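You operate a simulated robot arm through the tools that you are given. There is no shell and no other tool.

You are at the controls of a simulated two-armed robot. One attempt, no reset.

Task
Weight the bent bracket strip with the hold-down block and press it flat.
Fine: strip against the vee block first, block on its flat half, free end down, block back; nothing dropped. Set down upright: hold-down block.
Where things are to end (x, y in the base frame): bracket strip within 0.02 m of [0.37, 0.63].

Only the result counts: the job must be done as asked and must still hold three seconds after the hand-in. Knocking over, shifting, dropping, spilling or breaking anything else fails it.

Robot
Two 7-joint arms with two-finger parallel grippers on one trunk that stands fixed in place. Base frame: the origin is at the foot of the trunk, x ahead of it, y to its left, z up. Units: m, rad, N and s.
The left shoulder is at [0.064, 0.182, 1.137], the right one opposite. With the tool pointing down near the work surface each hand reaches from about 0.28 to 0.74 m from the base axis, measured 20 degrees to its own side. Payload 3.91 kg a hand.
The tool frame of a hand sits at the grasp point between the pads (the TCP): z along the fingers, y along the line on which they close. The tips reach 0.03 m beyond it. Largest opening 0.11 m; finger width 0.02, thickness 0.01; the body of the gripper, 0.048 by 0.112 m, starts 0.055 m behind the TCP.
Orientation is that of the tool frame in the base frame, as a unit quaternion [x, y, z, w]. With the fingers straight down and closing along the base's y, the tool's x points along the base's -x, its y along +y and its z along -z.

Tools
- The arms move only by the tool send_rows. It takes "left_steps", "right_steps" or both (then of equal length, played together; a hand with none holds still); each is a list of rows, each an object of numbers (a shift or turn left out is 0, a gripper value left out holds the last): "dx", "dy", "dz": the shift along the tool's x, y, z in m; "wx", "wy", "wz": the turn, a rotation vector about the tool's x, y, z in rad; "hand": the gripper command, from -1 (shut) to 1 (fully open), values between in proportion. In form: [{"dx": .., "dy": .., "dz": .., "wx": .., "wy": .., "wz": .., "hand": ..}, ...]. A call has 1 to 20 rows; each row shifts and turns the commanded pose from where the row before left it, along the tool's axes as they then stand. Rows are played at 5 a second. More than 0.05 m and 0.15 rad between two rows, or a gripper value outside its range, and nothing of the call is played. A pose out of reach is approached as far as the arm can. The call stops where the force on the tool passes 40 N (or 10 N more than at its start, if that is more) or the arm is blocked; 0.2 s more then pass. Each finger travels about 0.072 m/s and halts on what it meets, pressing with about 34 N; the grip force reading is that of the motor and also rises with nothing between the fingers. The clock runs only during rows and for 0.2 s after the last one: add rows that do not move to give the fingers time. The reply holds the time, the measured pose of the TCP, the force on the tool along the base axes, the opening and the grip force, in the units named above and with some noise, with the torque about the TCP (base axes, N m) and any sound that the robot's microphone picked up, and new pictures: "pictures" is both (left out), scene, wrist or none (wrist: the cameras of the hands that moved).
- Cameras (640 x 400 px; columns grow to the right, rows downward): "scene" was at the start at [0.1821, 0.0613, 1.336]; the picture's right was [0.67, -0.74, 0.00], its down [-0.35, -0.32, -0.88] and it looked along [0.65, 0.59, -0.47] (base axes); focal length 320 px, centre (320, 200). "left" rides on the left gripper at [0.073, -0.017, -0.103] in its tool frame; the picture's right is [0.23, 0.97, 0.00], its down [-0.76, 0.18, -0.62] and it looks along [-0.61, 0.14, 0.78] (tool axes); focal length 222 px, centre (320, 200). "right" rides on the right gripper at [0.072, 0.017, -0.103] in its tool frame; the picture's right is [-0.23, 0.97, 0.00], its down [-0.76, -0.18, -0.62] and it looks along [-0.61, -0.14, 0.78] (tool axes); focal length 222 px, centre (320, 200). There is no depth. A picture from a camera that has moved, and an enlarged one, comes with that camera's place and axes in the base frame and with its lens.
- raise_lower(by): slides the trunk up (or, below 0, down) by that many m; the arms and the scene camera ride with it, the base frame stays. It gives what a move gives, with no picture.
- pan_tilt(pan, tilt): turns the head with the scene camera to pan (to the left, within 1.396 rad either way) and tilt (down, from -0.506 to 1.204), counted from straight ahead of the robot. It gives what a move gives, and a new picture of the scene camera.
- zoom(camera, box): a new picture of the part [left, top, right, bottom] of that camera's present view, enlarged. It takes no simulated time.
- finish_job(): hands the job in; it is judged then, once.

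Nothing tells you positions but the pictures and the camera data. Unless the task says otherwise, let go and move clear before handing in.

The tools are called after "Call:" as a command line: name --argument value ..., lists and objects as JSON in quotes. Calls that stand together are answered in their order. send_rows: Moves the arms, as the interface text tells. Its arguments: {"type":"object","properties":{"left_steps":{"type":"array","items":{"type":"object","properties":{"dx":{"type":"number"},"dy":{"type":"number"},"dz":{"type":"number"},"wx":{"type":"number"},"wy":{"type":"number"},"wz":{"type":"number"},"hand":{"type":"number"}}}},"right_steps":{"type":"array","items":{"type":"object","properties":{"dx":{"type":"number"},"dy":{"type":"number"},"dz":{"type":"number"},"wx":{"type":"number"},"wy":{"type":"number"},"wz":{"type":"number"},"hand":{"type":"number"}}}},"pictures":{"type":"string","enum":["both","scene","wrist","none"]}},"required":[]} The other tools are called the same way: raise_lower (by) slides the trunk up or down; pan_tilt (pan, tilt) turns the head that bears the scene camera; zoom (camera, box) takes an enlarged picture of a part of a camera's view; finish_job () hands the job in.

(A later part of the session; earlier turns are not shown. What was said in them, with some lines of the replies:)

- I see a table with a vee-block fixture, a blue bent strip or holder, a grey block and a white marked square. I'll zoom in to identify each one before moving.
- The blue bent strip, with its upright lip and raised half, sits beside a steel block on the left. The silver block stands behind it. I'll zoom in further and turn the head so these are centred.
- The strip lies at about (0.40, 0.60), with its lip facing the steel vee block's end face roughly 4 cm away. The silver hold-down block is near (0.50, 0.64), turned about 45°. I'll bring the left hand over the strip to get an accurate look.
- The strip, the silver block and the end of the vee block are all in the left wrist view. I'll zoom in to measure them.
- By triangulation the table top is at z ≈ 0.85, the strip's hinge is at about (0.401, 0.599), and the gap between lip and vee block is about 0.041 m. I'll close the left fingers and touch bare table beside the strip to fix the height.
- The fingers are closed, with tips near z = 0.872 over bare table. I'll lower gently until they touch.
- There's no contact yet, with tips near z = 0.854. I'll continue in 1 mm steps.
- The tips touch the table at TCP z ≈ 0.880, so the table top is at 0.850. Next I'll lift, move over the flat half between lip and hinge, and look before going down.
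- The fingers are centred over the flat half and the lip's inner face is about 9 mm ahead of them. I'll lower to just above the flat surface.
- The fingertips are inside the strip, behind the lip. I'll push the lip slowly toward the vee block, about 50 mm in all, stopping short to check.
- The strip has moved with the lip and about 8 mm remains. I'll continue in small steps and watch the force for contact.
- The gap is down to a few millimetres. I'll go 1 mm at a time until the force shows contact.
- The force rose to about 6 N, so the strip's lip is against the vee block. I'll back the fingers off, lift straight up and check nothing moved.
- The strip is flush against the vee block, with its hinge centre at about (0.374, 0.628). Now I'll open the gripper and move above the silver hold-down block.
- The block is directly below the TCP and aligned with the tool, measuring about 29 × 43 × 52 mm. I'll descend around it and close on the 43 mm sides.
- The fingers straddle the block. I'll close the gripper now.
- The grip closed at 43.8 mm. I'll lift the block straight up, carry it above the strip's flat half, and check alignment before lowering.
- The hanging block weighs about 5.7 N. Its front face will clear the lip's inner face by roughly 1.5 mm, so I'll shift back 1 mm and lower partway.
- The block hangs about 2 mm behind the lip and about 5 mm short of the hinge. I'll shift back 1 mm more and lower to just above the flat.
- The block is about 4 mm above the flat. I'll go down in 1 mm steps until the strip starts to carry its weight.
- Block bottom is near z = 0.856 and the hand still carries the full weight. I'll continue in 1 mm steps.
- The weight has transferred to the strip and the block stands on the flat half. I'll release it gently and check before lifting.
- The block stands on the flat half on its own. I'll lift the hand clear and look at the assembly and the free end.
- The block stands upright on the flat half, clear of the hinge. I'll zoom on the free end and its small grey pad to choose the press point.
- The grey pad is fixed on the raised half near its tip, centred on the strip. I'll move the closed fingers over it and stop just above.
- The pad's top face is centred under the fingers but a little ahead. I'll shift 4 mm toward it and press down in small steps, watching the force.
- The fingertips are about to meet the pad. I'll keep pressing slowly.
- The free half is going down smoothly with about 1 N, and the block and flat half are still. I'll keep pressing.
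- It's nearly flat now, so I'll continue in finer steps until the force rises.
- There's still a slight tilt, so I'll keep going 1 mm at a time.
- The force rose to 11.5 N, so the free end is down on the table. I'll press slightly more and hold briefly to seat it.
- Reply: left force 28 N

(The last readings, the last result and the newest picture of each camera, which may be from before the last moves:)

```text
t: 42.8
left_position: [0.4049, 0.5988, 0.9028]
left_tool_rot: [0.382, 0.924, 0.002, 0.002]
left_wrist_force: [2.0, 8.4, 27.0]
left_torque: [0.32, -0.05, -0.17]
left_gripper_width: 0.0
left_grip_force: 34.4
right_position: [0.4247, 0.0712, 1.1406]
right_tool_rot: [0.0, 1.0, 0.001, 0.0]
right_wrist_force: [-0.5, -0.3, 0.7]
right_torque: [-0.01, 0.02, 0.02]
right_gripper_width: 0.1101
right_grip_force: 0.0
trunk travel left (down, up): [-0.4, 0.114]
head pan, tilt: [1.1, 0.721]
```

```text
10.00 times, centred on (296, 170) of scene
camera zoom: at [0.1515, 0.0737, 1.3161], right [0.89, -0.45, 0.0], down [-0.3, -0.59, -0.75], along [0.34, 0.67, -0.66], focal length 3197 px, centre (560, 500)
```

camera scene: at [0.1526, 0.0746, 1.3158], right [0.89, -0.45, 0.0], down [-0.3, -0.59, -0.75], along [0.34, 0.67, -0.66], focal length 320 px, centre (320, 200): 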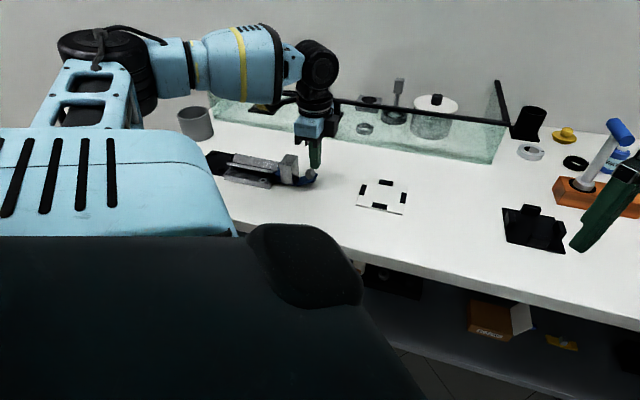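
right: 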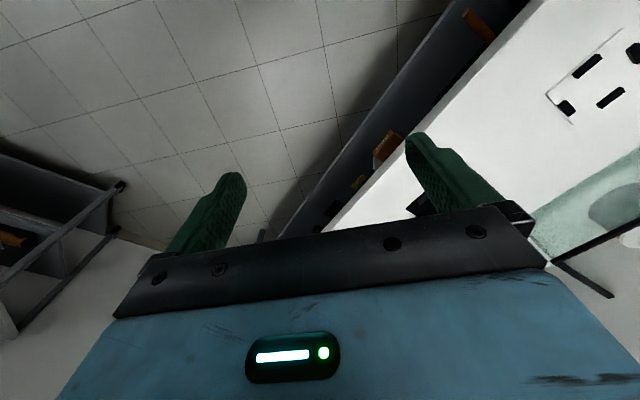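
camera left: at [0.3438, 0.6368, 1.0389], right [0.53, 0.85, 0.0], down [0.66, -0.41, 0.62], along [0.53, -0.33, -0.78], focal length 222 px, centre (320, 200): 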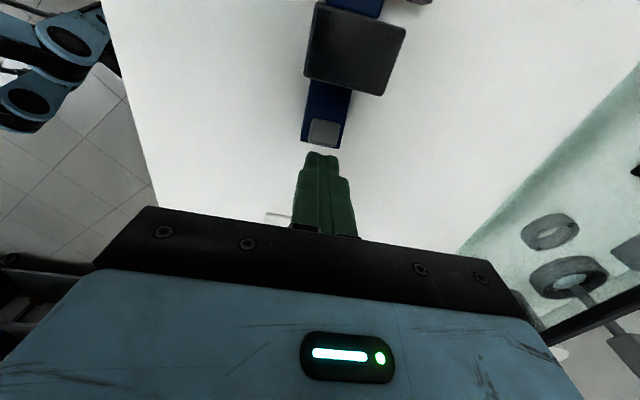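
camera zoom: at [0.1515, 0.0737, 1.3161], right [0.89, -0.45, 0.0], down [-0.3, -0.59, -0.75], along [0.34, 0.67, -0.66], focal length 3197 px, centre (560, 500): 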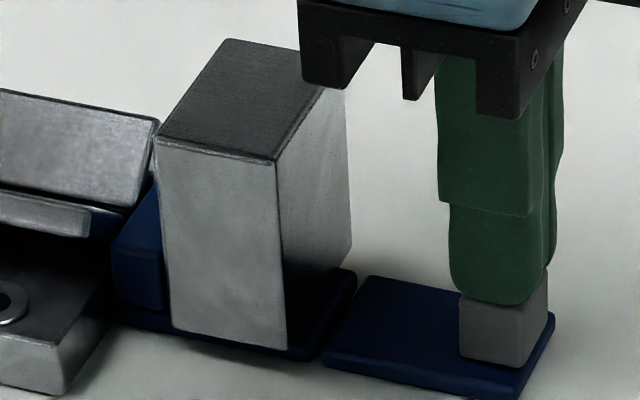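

The free end is firmly down and the block hasn't moved. I'll release gently and lift straight up.

Call:
send_rows --left_steps '[{"dz": -0.001}, {"dz": -0.001}, {"dz": -0.002}, {"dz": -0.004}, {"dz": -0.02}, {"dz": -0.04}, {"dz": -0.04}, {"dz": -0.04}, {}]' --pictures "both"

Call:
zoom --camera "scene" --box '[260, 145, 332, 190]'

Call:
zoom --camera "left" --box '[240, 20, 400, 120]'

```text
t: 44.8
left_position: [0.4035, 0.6004, 1.0495]
left_tool_rot: [0.382, 0.924, 0.0, 0.0]
left_wrist_force: [0.0, 0.3, 0.2]
left_torque: [-0.05, -0.01, 0.01]
left_gripper_width: 0.0
left_grip_force: 33.6
right_position: [0.4261, 0.072, 1.1389]
right_tool_rot: [0.0, 1.0, 0.001, 0.0]
right_wrist_force: [0.3, 0.4, 1.0]
right_torque: [-0.01, 0.0, 0.03]
right_gripper_width: 0.1098
right_grip_force: 0.1
trunk travel left (down, up): [-0.4, 0.114]
head pan, tilt: [1.1, 0.721]
camera scene: at [0.1529, 0.0754, 1.3156], right [0.89, -0.45, 0.0], down [-0.3, -0.59, -0.75], along [0.34, 0.67, -0.66], focal length 320 px, centre (320, 200)
camera left: at [0.341, 0.6396, 1.1532], right [0.53, 0.85, 0.0], down [0.66, -0.41, 0.62], along [0.53, -0.33, -0.78], focal length 222 px, centre (320, 200)
```

scene: 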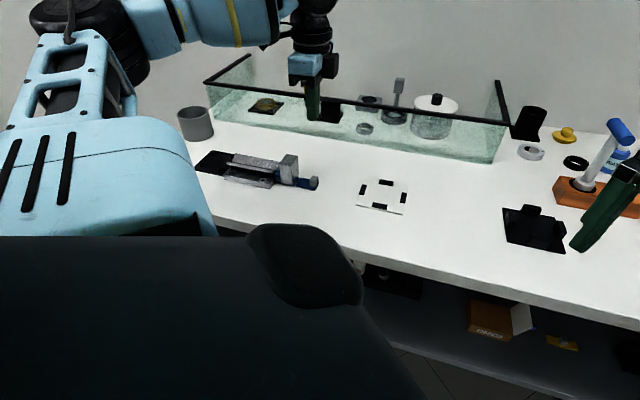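
left: 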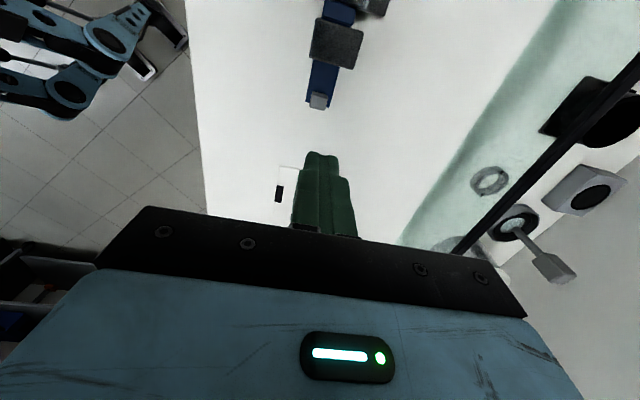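

```text
8.89 times, centred on (296, 168) of scene
camera zoom: at [0.1529, 0.0754, 1.3156], right [0.89, -0.45, 0.0], down [-0.3, -0.59, -0.75], along [0.34, 0.67, -0.66], focal length 2842 px, centre (533, 489)
```

zoom: 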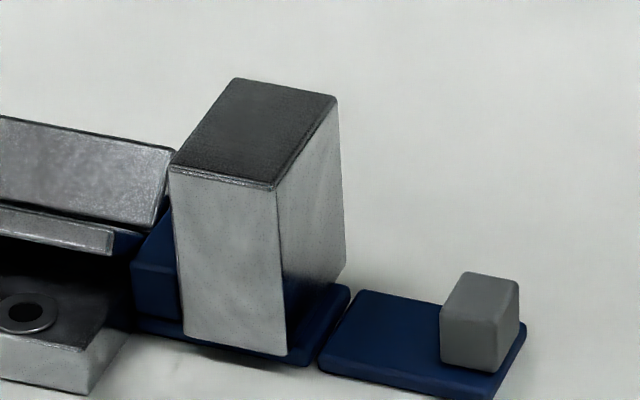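

```text
4.00 times, centred on (320, 70) of left
camera zoom: at [0.341, 0.6396, 1.1532], right [0.53, 0.85, 0.0], down [0.66, -0.41, 0.62], along [0.53, -0.33, -0.78], focal length 888 px, centre (320, 720)
```

zoom: 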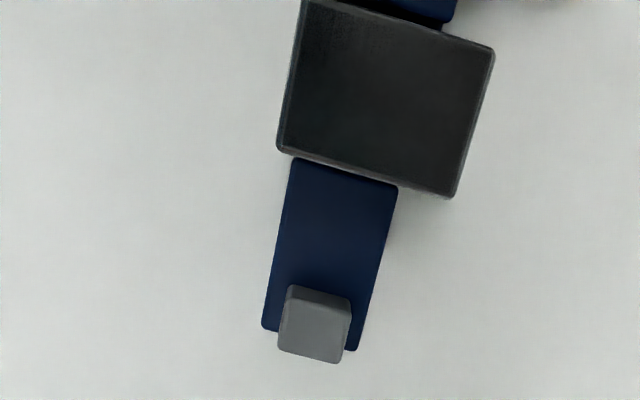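

The strip now lies flat with the block still standing on it. I'll open the hand and go back over the block to pick it up.

Call:
send_rows --left_steps '[{"dx": 0.03, "hand": 0.5}, {"dx": 0.03, "dy": 0.001}, {"dz": 0.03}, {}, {}]' --pictures "both"

Call:
zoom --camera "left" --box '[256, 60, 384, 140]'

```text
t: 46.0
left_position: [0.3627, 0.6431, 1.0175]
left_tool_rot: [0.382, 0.924, -0.001, 0.0]
left_wrist_force: [0.5, -1.1, -0.2]
left_torque: [-0.01, 0.01, 0.02]
left_gripper_width: 0.0824
left_grip_force: 0.0
right_position: [0.4252, 0.0715, 1.1399]
right_tool_rot: [0.001, 1.0, 0.0, 0.0]
right_wrist_force: [-0.2, 0.3, -0.6]
right_torque: [0.02, 0.03, 0.02]
right_gripper_width: 0.1103
right_grip_force: 0.0
trunk travel left (down, up): [-0.4, 0.114]
head pan, tilt: [1.1, 0.721]
camera scene: at [0.1528, 0.0752, 1.3157], right [0.89, -0.45, 0.0], down [-0.3, -0.59, -0.75], along [0.34, 0.67, -0.66], focal length 320 px, centre (320, 200)
camera left: at [0.2992, 0.6823, 1.1229], right [0.53, 0.85, 0.0], down [0.66, -0.41, 0.62], along [0.53, -0.33, -0.78], focal length 222 px, centre (320, 200)
```

scene: 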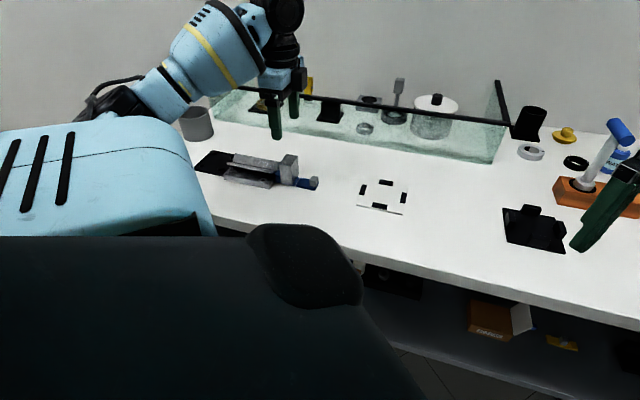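
left: 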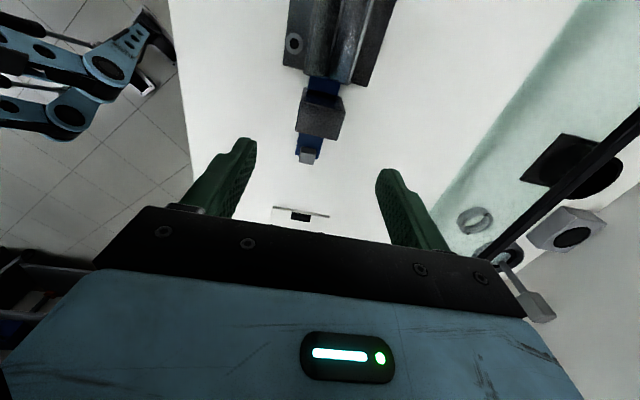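

```text
5.00 times, centred on (320, 100) of left
camera zoom: at [0.2992, 0.6823, 1.1229], right [0.53, 0.85, 0.0], down [0.66, -0.41, 0.62], along [0.53, -0.33, -0.78], focal length 1111 px, centre (320, 700)
```

zoom: 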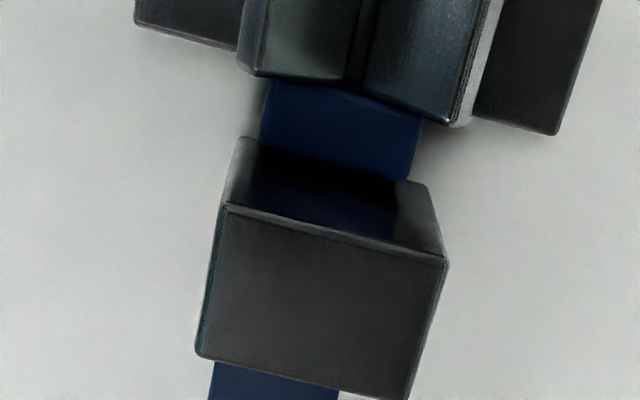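

The block is still centred under the hand. I'll descend to the same grip height and close.

Call:
send_rows --left_steps '[{"dz": 0.04}, {"dz": 0.04}, {"dz": 0.03}, {"dz": 0.012}, {}, {"hand": -1}, {}, {}, {}]' --pictures "both"

Call:
zoom --camera "scene" --box '[260, 145, 332, 190]'

```text
t: 48.0
left_position: [0.3626, 0.6433, 0.8966]
left_tool_rot: [0.382, 0.924, -0.001, 0.0]
left_wrist_force: [-1.1, -0.3, -0.6]
left_torque: [-0.06, 0.0, -0.04]
left_gripper_width: 0.044
left_grip_force: 34.3
right_position: [0.4268, 0.0725, 1.1397]
right_tool_rot: [0.0, 1.0, 0.0, 0.0]
right_wrist_force: [0.0, 0.1, -0.6]
right_torque: [-0.02, -0.05, 0.01]
right_gripper_width: 0.11
right_grip_force: 0.1
trunk travel left (down, up): [-0.4, 0.114]
head pan, tilt: [1.1, 0.721]
camera scene: at [0.1528, 0.0751, 1.3157], right [0.89, -0.45, 0.0], down [-0.3, -0.59, -0.75], along [0.34, 0.67, -0.66], focal length 320 px, centre (320, 200)
camera left: at [0.2996, 0.6821, 1.0011], right [0.53, 0.85, 0.0], down [0.66, -0.41, 0.62], along [0.53, -0.33, -0.78], focal length 222 px, centre (320, 200)
```

scene: 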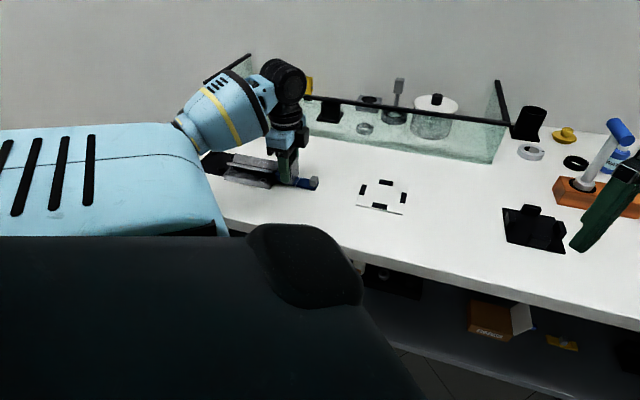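
left: 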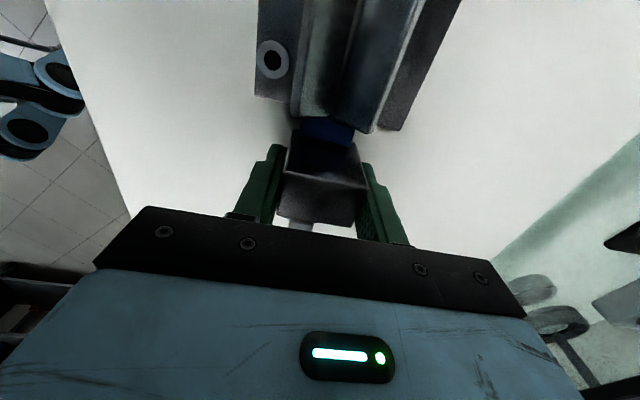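

```text
8.89 times, centred on (296, 168) of scene
camera zoom: at [0.1528, 0.0751, 1.3157], right [0.89, -0.45, 0.0], down [-0.3, -0.59, -0.75], along [0.34, 0.67, -0.66], focal length 2842 px, centre (533, 489)
```

zoom: 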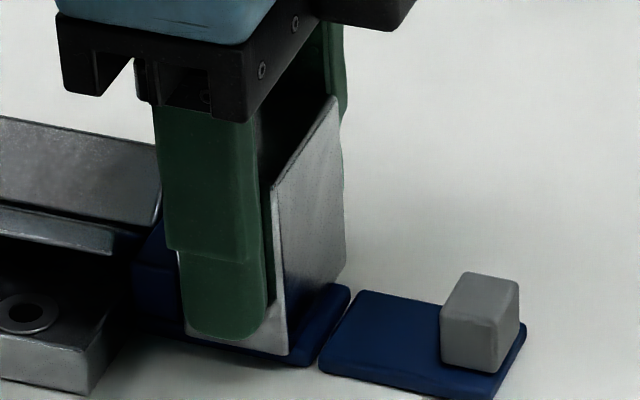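

The block is gripped at 44 mm. I'll lift it straight off, carry it back to its original spot and lower it almost to the table.

Call:
send_rows --left_steps '[{"dz": -0.004}, {"dz": -0.01}, {"dz": -0.025}, {"dz": -0.04}, {"dx": -0.0165, "dy": 0.0166}, {"dx": -0.0165, "dy": 0.0166}, {"dx": -0.0165, "dy": 0.0166}, {"dx": -0.0165, "dy": 0.0166}, {"dx": -0.0164, "dy": 0.0167}, {"dx": -0.0164, "dy": 0.0167}, {}, {"dz": 0.03}, {"dz": 0.025}, {"dz": 0.015}, {"dz": 0.008}, {}]' --pictures "both"

Call:
zoom --camera "scene" --box '[296, 130, 376, 180]'

Call:
zoom --camera "scene" --box '[252, 145, 332, 195]'

```text
t: 51.4
left_position: [0.5023, 0.644, 0.8982]
left_tool_rot: [0.381, 0.925, 0.0, 0.0]
left_wrist_force: [0.4, -0.2, -5.1]
left_torque: [0.01, -0.02, -0.02]
left_gripper_width: 0.0438
left_grip_force: 34.2
right_position: [0.4258, 0.0727, 1.1402]
right_tool_rot: [0.0, 1.0, 0.0, 0.0]
right_wrist_force: [0.4, -0.5, -0.3]
right_torque: [-0.02, -0.02, 0.0]
right_gripper_width: 0.1099
right_grip_force: 0.1
trunk travel left (down, up): [-0.4, 0.114]
head pan, tilt: [1.1, 0.721]
camera scene: at [0.1531, 0.0754, 1.3157], right [0.89, -0.45, 0.0], down [-0.3, -0.59, -0.75], along [0.34, 0.67, -0.66], focal length 320 px, centre (320, 200)
camera left: at [0.44, 0.6829, 1.0023], right [0.53, 0.85, 0.0], down [0.66, -0.41, 0.62], along [0.53, -0.33, -0.78], focal length 222 px, centre (320, 200)
```

scene: 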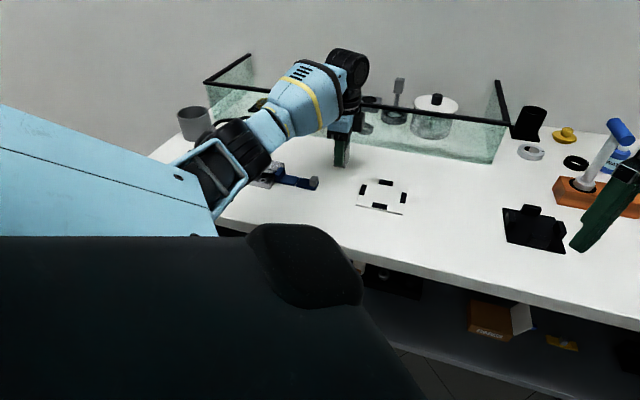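
left: 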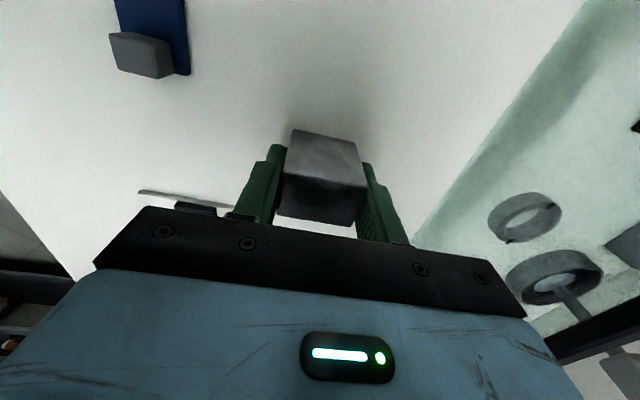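

```text
8.00 times, centred on (336, 155) of scene
camera zoom: at [0.1531, 0.0754, 1.3157], right [0.89, -0.45, 0.0], down [-0.3, -0.59, -0.75], along [0.34, 0.67, -0.66], focal length 2558 px, centre (192, 560)
```

zoom: 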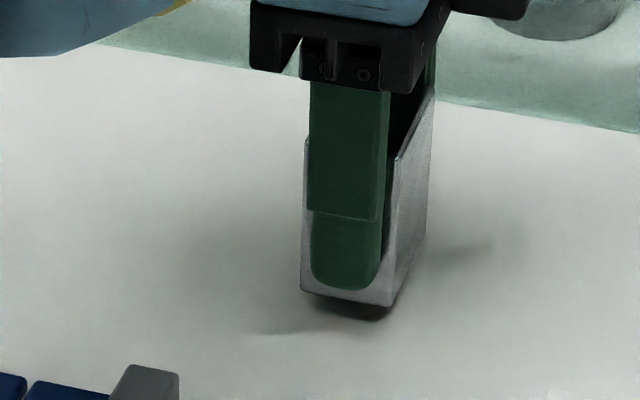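

```text
8.00 times, centred on (292, 170) of scene
camera zoom: at [0.1531, 0.0754, 1.3157], right [0.89, -0.45, 0.0], down [-0.3, -0.59, -0.75], along [0.34, 0.67, -0.66], focal length 2558 px, centre (544, 440)
```

zoom: 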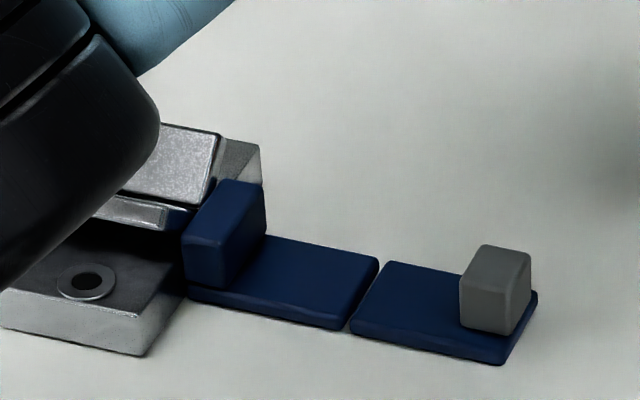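

The strip lies flat against the vee block on its own, and the hold-down block is a few millimetres above its original spot. I'll lower it gently to contact.

Call:
send_rows --left_steps '[{"dz": 0.003}, {"dz": 0.001}, {"dz": 0.001}, {}]' --pictures "none"

Call:
send_rows --left_steps '[{"dz": 0.001}, {}]' --pictures "none"

```text
t: 52.4
left_position: [0.5034, 0.6436, 0.8926]
left_tool_rot: [0.382, 0.924, 0.001, 0.001]
left_wrist_force: [-0.2, 0.1, -4.9]
left_torque: [-0.01, 0.01, 0.01]
left_gripper_width: 0.0437
left_grip_force: 33.9
right_position: [0.4259, 0.0727, 1.1396]
right_tool_rot: [0.0, 1.0, 0.0, -0.001]
right_wrist_force: [0.1, -0.1, 0.9]
right_torque: [0.04, 0.02, -0.02]
right_gripper_width: 0.1096
right_grip_force: 0.0
trunk travel left (down, up): [-0.4, 0.114]
head pan, tilt: [1.1, 0.721]
```

```text
t: 53.0
left_position: [0.5033, 0.6445, 0.8924]
left_tool_rot: [0.382, 0.924, 0.0, 0.0]
left_wrist_force: [-0.5, -0.5, -6.4]
left_torque: [-0.03, -0.01, -0.01]
left_gripper_width: 0.0439
left_grip_force: 34.7
right_position: [0.4253, 0.0721, 1.1396]
right_tool_rot: [0.0, 1.0, -0.001, 0.0]
right_wrist_force: [0.9, -0.2, -0.1]
right_torque: [-0.01, -0.02, -0.01]
right_gripper_width: 0.1099
right_grip_force: 0.1
trunk travel left (down, up): [-0.4, 0.114]
head pan, tilt: [1.1, 0.721]
```

Call:
send_rows --left_steps '[{"dz": 0.001}, {}]' --pictures "none"

```text
t: 53.6
left_position: [0.5019, 0.6434, 0.8909]
left_tool_rot: [0.382, 0.924, 0.0, -0.001]
left_wrist_force: [0.4, 0.5, -3.6]
left_torque: [0.05, 0.02, -0.02]
left_gripper_width: 0.0438
left_grip_force: 33.8
right_position: [0.4262, 0.0711, 1.1398]
right_tool_rot: [0.0, 1.0, 0.0, 0.0]
right_wrist_force: [0.0, 0.0, -0.8]
right_torque: [-0.02, 0.0, 0.01]
right_gripper_width: 0.1098
right_grip_force: 0.1
trunk travel left (down, up): [-0.4, 0.114]
head pan, tilt: [1.1, 0.721]
```

The weight is starting to transfer. I'll go half a millimetre to a millimetre more.

Call:
send_rows --left_steps '[{"dz": 0.0007}, {}]' --pictures "none"

Call:
zoom --camera "scene" --box '[312, 145, 368, 180]'

```text
t: 54.2
left_position: [0.5038, 0.6426, 0.8914]
left_tool_rot: [0.382, 0.924, 0.001, 0.001]
left_wrist_force: [1.1, 1.0, 1.9]
left_torque: [-0.02, 0.11, 0.01]
left_gripper_width: 0.0437
left_grip_force: 34.5
right_position: [0.4261, 0.0718, 1.139]
right_tool_rot: [0.0, 1.0, 0.001, 0.0]
right_wrist_force: [0.0, -1.2, -0.8]
right_torque: [-0.02, -0.01, -0.01]
right_gripper_width: 0.1098
right_grip_force: 0.0
trunk travel left (down, up): [-0.4, 0.114]
head pan, tilt: [1.1, 0.721]
```

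```text
11.43 times, centred on (340, 162) of scene
camera zoom: at [0.1528, 0.0749, 1.3158], right [0.89, -0.45, 0.0], down [-0.3, -0.59, -0.75], along [0.34, 0.67, -0.66], focal length 3654 px, centre (91, 629)
```

zoom: 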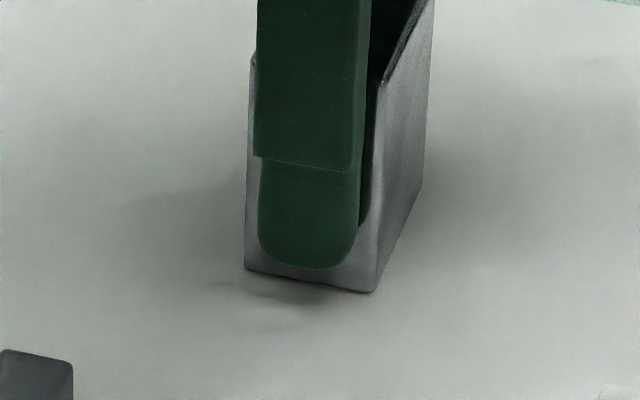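

The block is resting on the table with its weight supported. I'll open the fingers gently, then lift clear.

Call:
send_rows --left_steps '[{"hand": -0.1}, {"hand": 0.1}, {"hand": 0.6}, {}, {}, {"dz": -0.02}, {"dz": -0.04}, {"dz": -0.045}, {"dz": -0.045}, {}]' --pictures "both"

Call:
zoom --camera "scene" --box '[252, 130, 364, 200]'

Call:
zoom --camera "left" --box '[180, 0, 372, 120]'

```text
t: 56.4
left_position: [0.5023, 0.6434, 1.0406]
left_tool_rot: [0.383, 0.924, 0.0, 0.0]
left_wrist_force: [-0.4, 0.4, 0.1]
left_torque: [0.01, 0.02, 0.01]
left_gripper_width: 0.0883
left_grip_force: 0.1
right_position: [0.4265, 0.0722, 1.1398]
right_tool_rot: [0.0, 1.0, 0.0, 0.0]
right_wrist_force: [0.8, -0.1, 0.4]
right_torque: [0.01, 0.03, 0.0]
right_gripper_width: 0.1098
right_grip_force: 0.1
trunk travel left (down, up): [-0.4, 0.114]
head pan, tilt: [1.1, 0.721]
camera scene: at [0.1532, 0.0755, 1.3156], right [0.89, -0.45, 0.0], down [-0.3, -0.59, -0.75], along [0.34, 0.67, -0.66], focal length 320 px, centre (320, 200)
camera left: at [0.4388, 0.6832, 1.1446], right [0.53, 0.85, 0.0], down [0.67, -0.41, 0.62], along [0.53, -0.33, -0.78], focal length 222 px, centre (320, 200)
```

scene: 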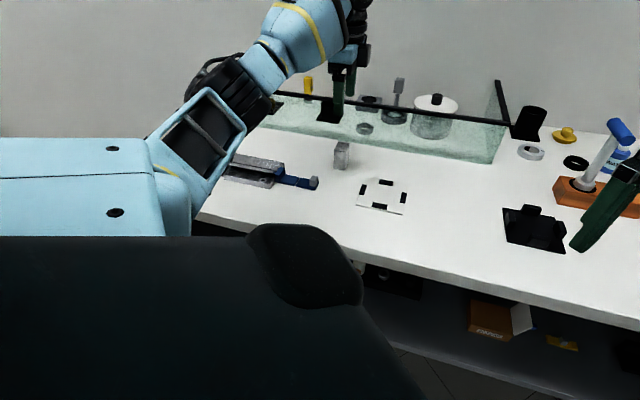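
left: 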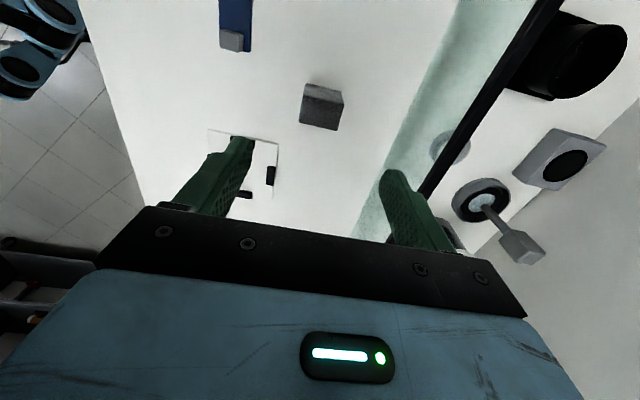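

```text
5.71 times, centred on (308, 165) of scene
camera zoom: at [0.1532, 0.0755, 1.3156], right [0.89, -0.45, 0.0], down [-0.3, -0.59, -0.75], along [0.34, 0.67, -0.66], focal length 1827 px, centre (389, 400)
```

zoom: 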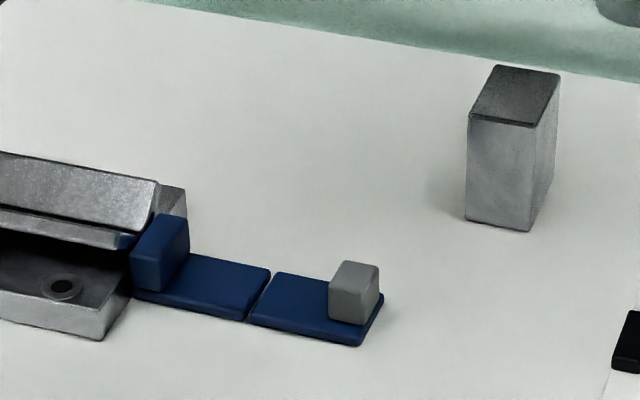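

```text
3.33 times, centred on (276, 60) of left
camera zoom: at [0.4388, 0.6832, 1.1446], right [0.53, 0.85, 0.0], down [0.67, -0.41, 0.62], along [0.53, -0.33, -0.78], focal length 740 px, centre (467, 667)
```

zoom: 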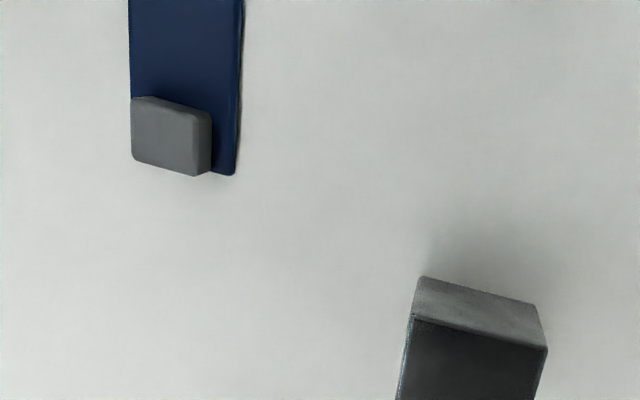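

The block is back upright at its spot and the strip is flat against the vee block. I'll withdraw the arm to its starting area for an unobstructed final check.

Call:
send_rows --left_steps '[{"dz": -0.04}, {"dz": -0.04}, {"dx": -0.008, "dy": -0.038}, {"dx": -0.008, "dy": -0.038}, {"dx": -0.008, "dy": -0.038}, {"dx": -0.008, "dy": -0.038}, {"dx": -0.008, "dy": -0.037}, {"dx": -0.008, "dy": -0.037}, {}, {}]' --pictures "both"

Call:
zoom --camera "scene" --box '[266, 160, 330, 200]'

Call:
zoom --camera "scene" --box '[190, 130, 382, 250]'

```text
t: 58.6
left_position: [0.3787, 0.4487, 1.1208]
left_tool_rot: [0.382, 0.924, 0.0, 0.0]
left_wrist_force: [0.2, 0.1, 0.3]
left_torque: [0.01, 0.0, -0.02]
left_gripper_width: 0.0878
left_grip_force: 0.1
right_position: [0.4259, 0.0721, 1.1388]
right_tool_rot: [0.0, 1.0, 0.001, 0.0]
right_wrist_force: [1.5, 0.1, -0.5]
right_torque: [-0.02, 0.0, -0.01]
right_gripper_width: 0.1097
right_grip_force: 0.1
trunk travel left (down, up): [-0.4, 0.114]
head pan, tilt: [1.1, 0.721]
camera scene: at [0.1525, 0.0748, 1.3158], right [0.89, -0.45, 0.0], down [-0.3, -0.59, -0.75], along [0.34, 0.67, -0.66], focal length 320 px, centre (320, 200)
camera left: at [0.3152, 0.4883, 1.2252], right [0.53, 0.85, 0.0], down [0.66, -0.41, 0.62], along [0.53, -0.33, -0.78], focal length 222 px, centre (320, 200)
```

scene: 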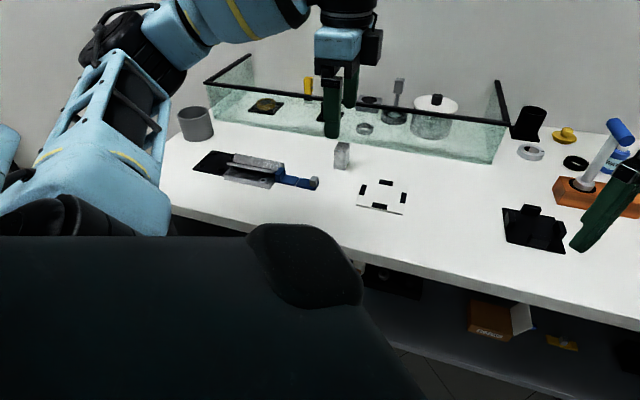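
left: 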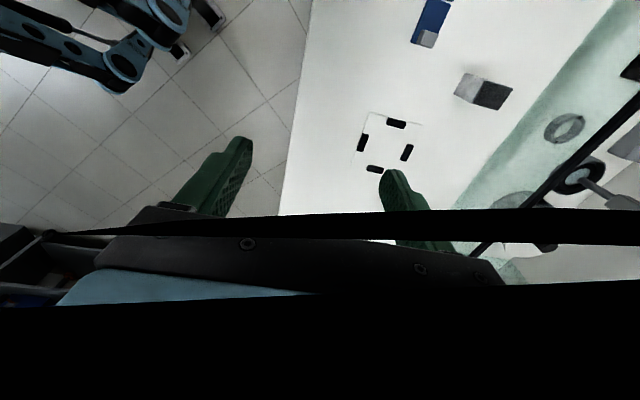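

```text
10.00 times, centred on (298, 180) of scene
camera zoom: at [0.1525, 0.0748, 1.3158], right [0.89, -0.45, 0.0], down [-0.3, -0.59, -0.75], along [0.34, 0.67, -0.66], focal length 3197 px, centre (540, 400)
```

zoom: 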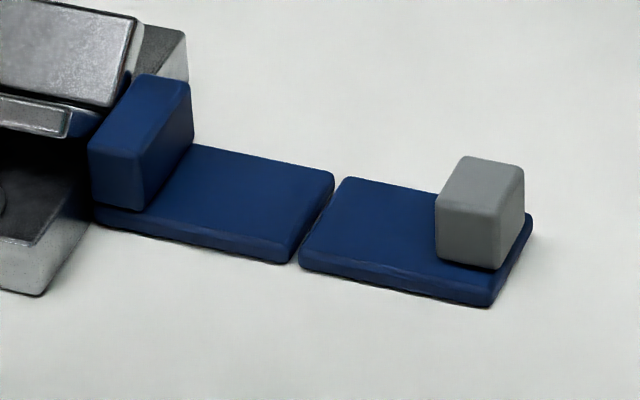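

```text
3.33 times, centred on (286, 190) of scene
camera zoom: at [0.1525, 0.0748, 1.3158], right [0.89, -0.45, 0.0], down [-0.3, -0.59, -0.75], along [0.34, 0.67, -0.66], focal length 1066 px, centre (433, 233)
```

zoom: 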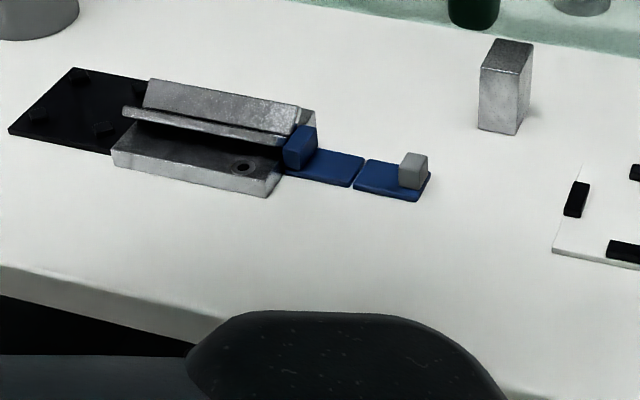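

Everything looks in place. I'll repeat the earlier zoom box to check that the strip is still flush with the vee block, and compare the block with its original view.

Call:
zoom --camera "scene" --box '[262, 165, 310, 195]'

Call:
zoom --camera "scene" --box '[270, 135, 366, 195]'

Call:
zoom --camera "left" --box '[380, 0, 540, 100]'

```text
13.33 times, centred on (286, 180) of scene
camera zoom: at [0.1525, 0.0748, 1.3158], right [0.89, -0.45, 0.0], down [-0.3, -0.59, -0.75], along [0.34, 0.67, -0.66], focal length 4263 px, centre (773, 467)
```

zoom: 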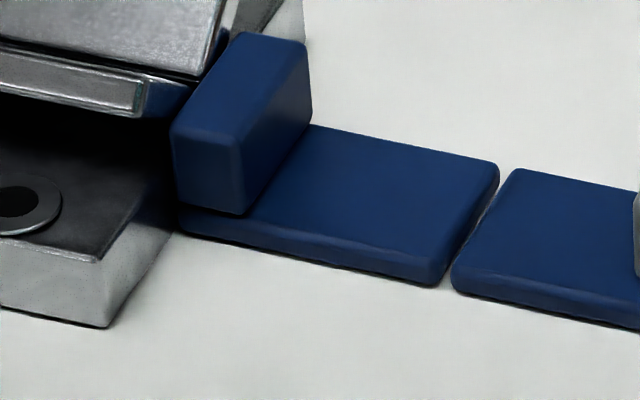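

```text
6.67 times, centred on (318, 165) of scene
camera zoom: at [0.1525, 0.0748, 1.3158], right [0.89, -0.45, 0.0], down [-0.3, -0.59, -0.75], along [0.34, 0.67, -0.66], focal length 2132 px, centre (333, 433)
```

zoom: 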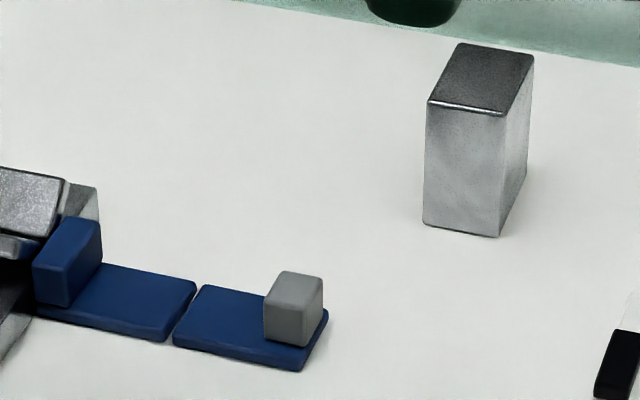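

```text
4.00 times, centred on (460, 50) of left
camera zoom: at [0.3152, 0.4883, 1.2252], right [0.53, 0.85, 0.0], down [0.66, -0.41, 0.62], along [0.53, -0.33, -0.78], focal length 888 px, centre (-240, 800)
```

zoom: 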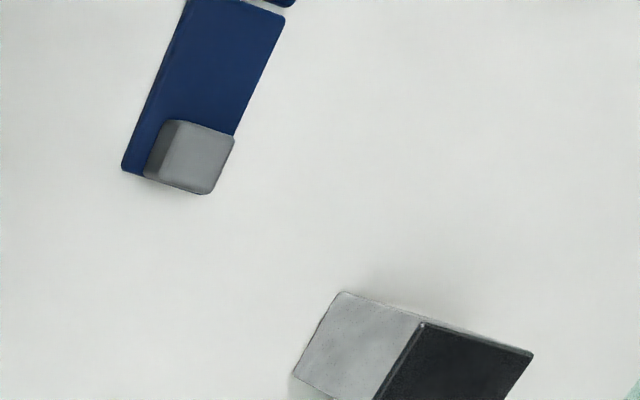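

The strip is flat and still flush with the vee block, with its hinge centre at about (0.374, 0.626). The hold-down block stands upright at its original place and both hands are clear, so I'm handing in.

Call:
finish_job

```text
The job is handed in.
```

The bracket strip is pressed flat against the vee block, and the hold-down block is standing upright back at its original spot. I've handed the job in but haven't seen a verdict.

- **Strip position:** I pushed it until its lip met the vee block, at about 6 N. Its hinge centre ended at about (0.374, 0.626), roughly 6 mm from the target. I took the hinge as the strip's reference point because that is what matches the target. If the reference is the centre of the flat half instead, the strip is about 19.5 mm off, only just inside the 20 mm limit.
- **Pressing:** With the block on the flat half, I pressed the free end down until it met the table, and the push reached 27 N. It stayed flat after release, and the block did not shift.
- **Block:** I returned it to within about 1 mm of where it started.
- **Surroundings:** I dropped nothing, and I saw nothing else move in the final pictures. Both hands are clear.
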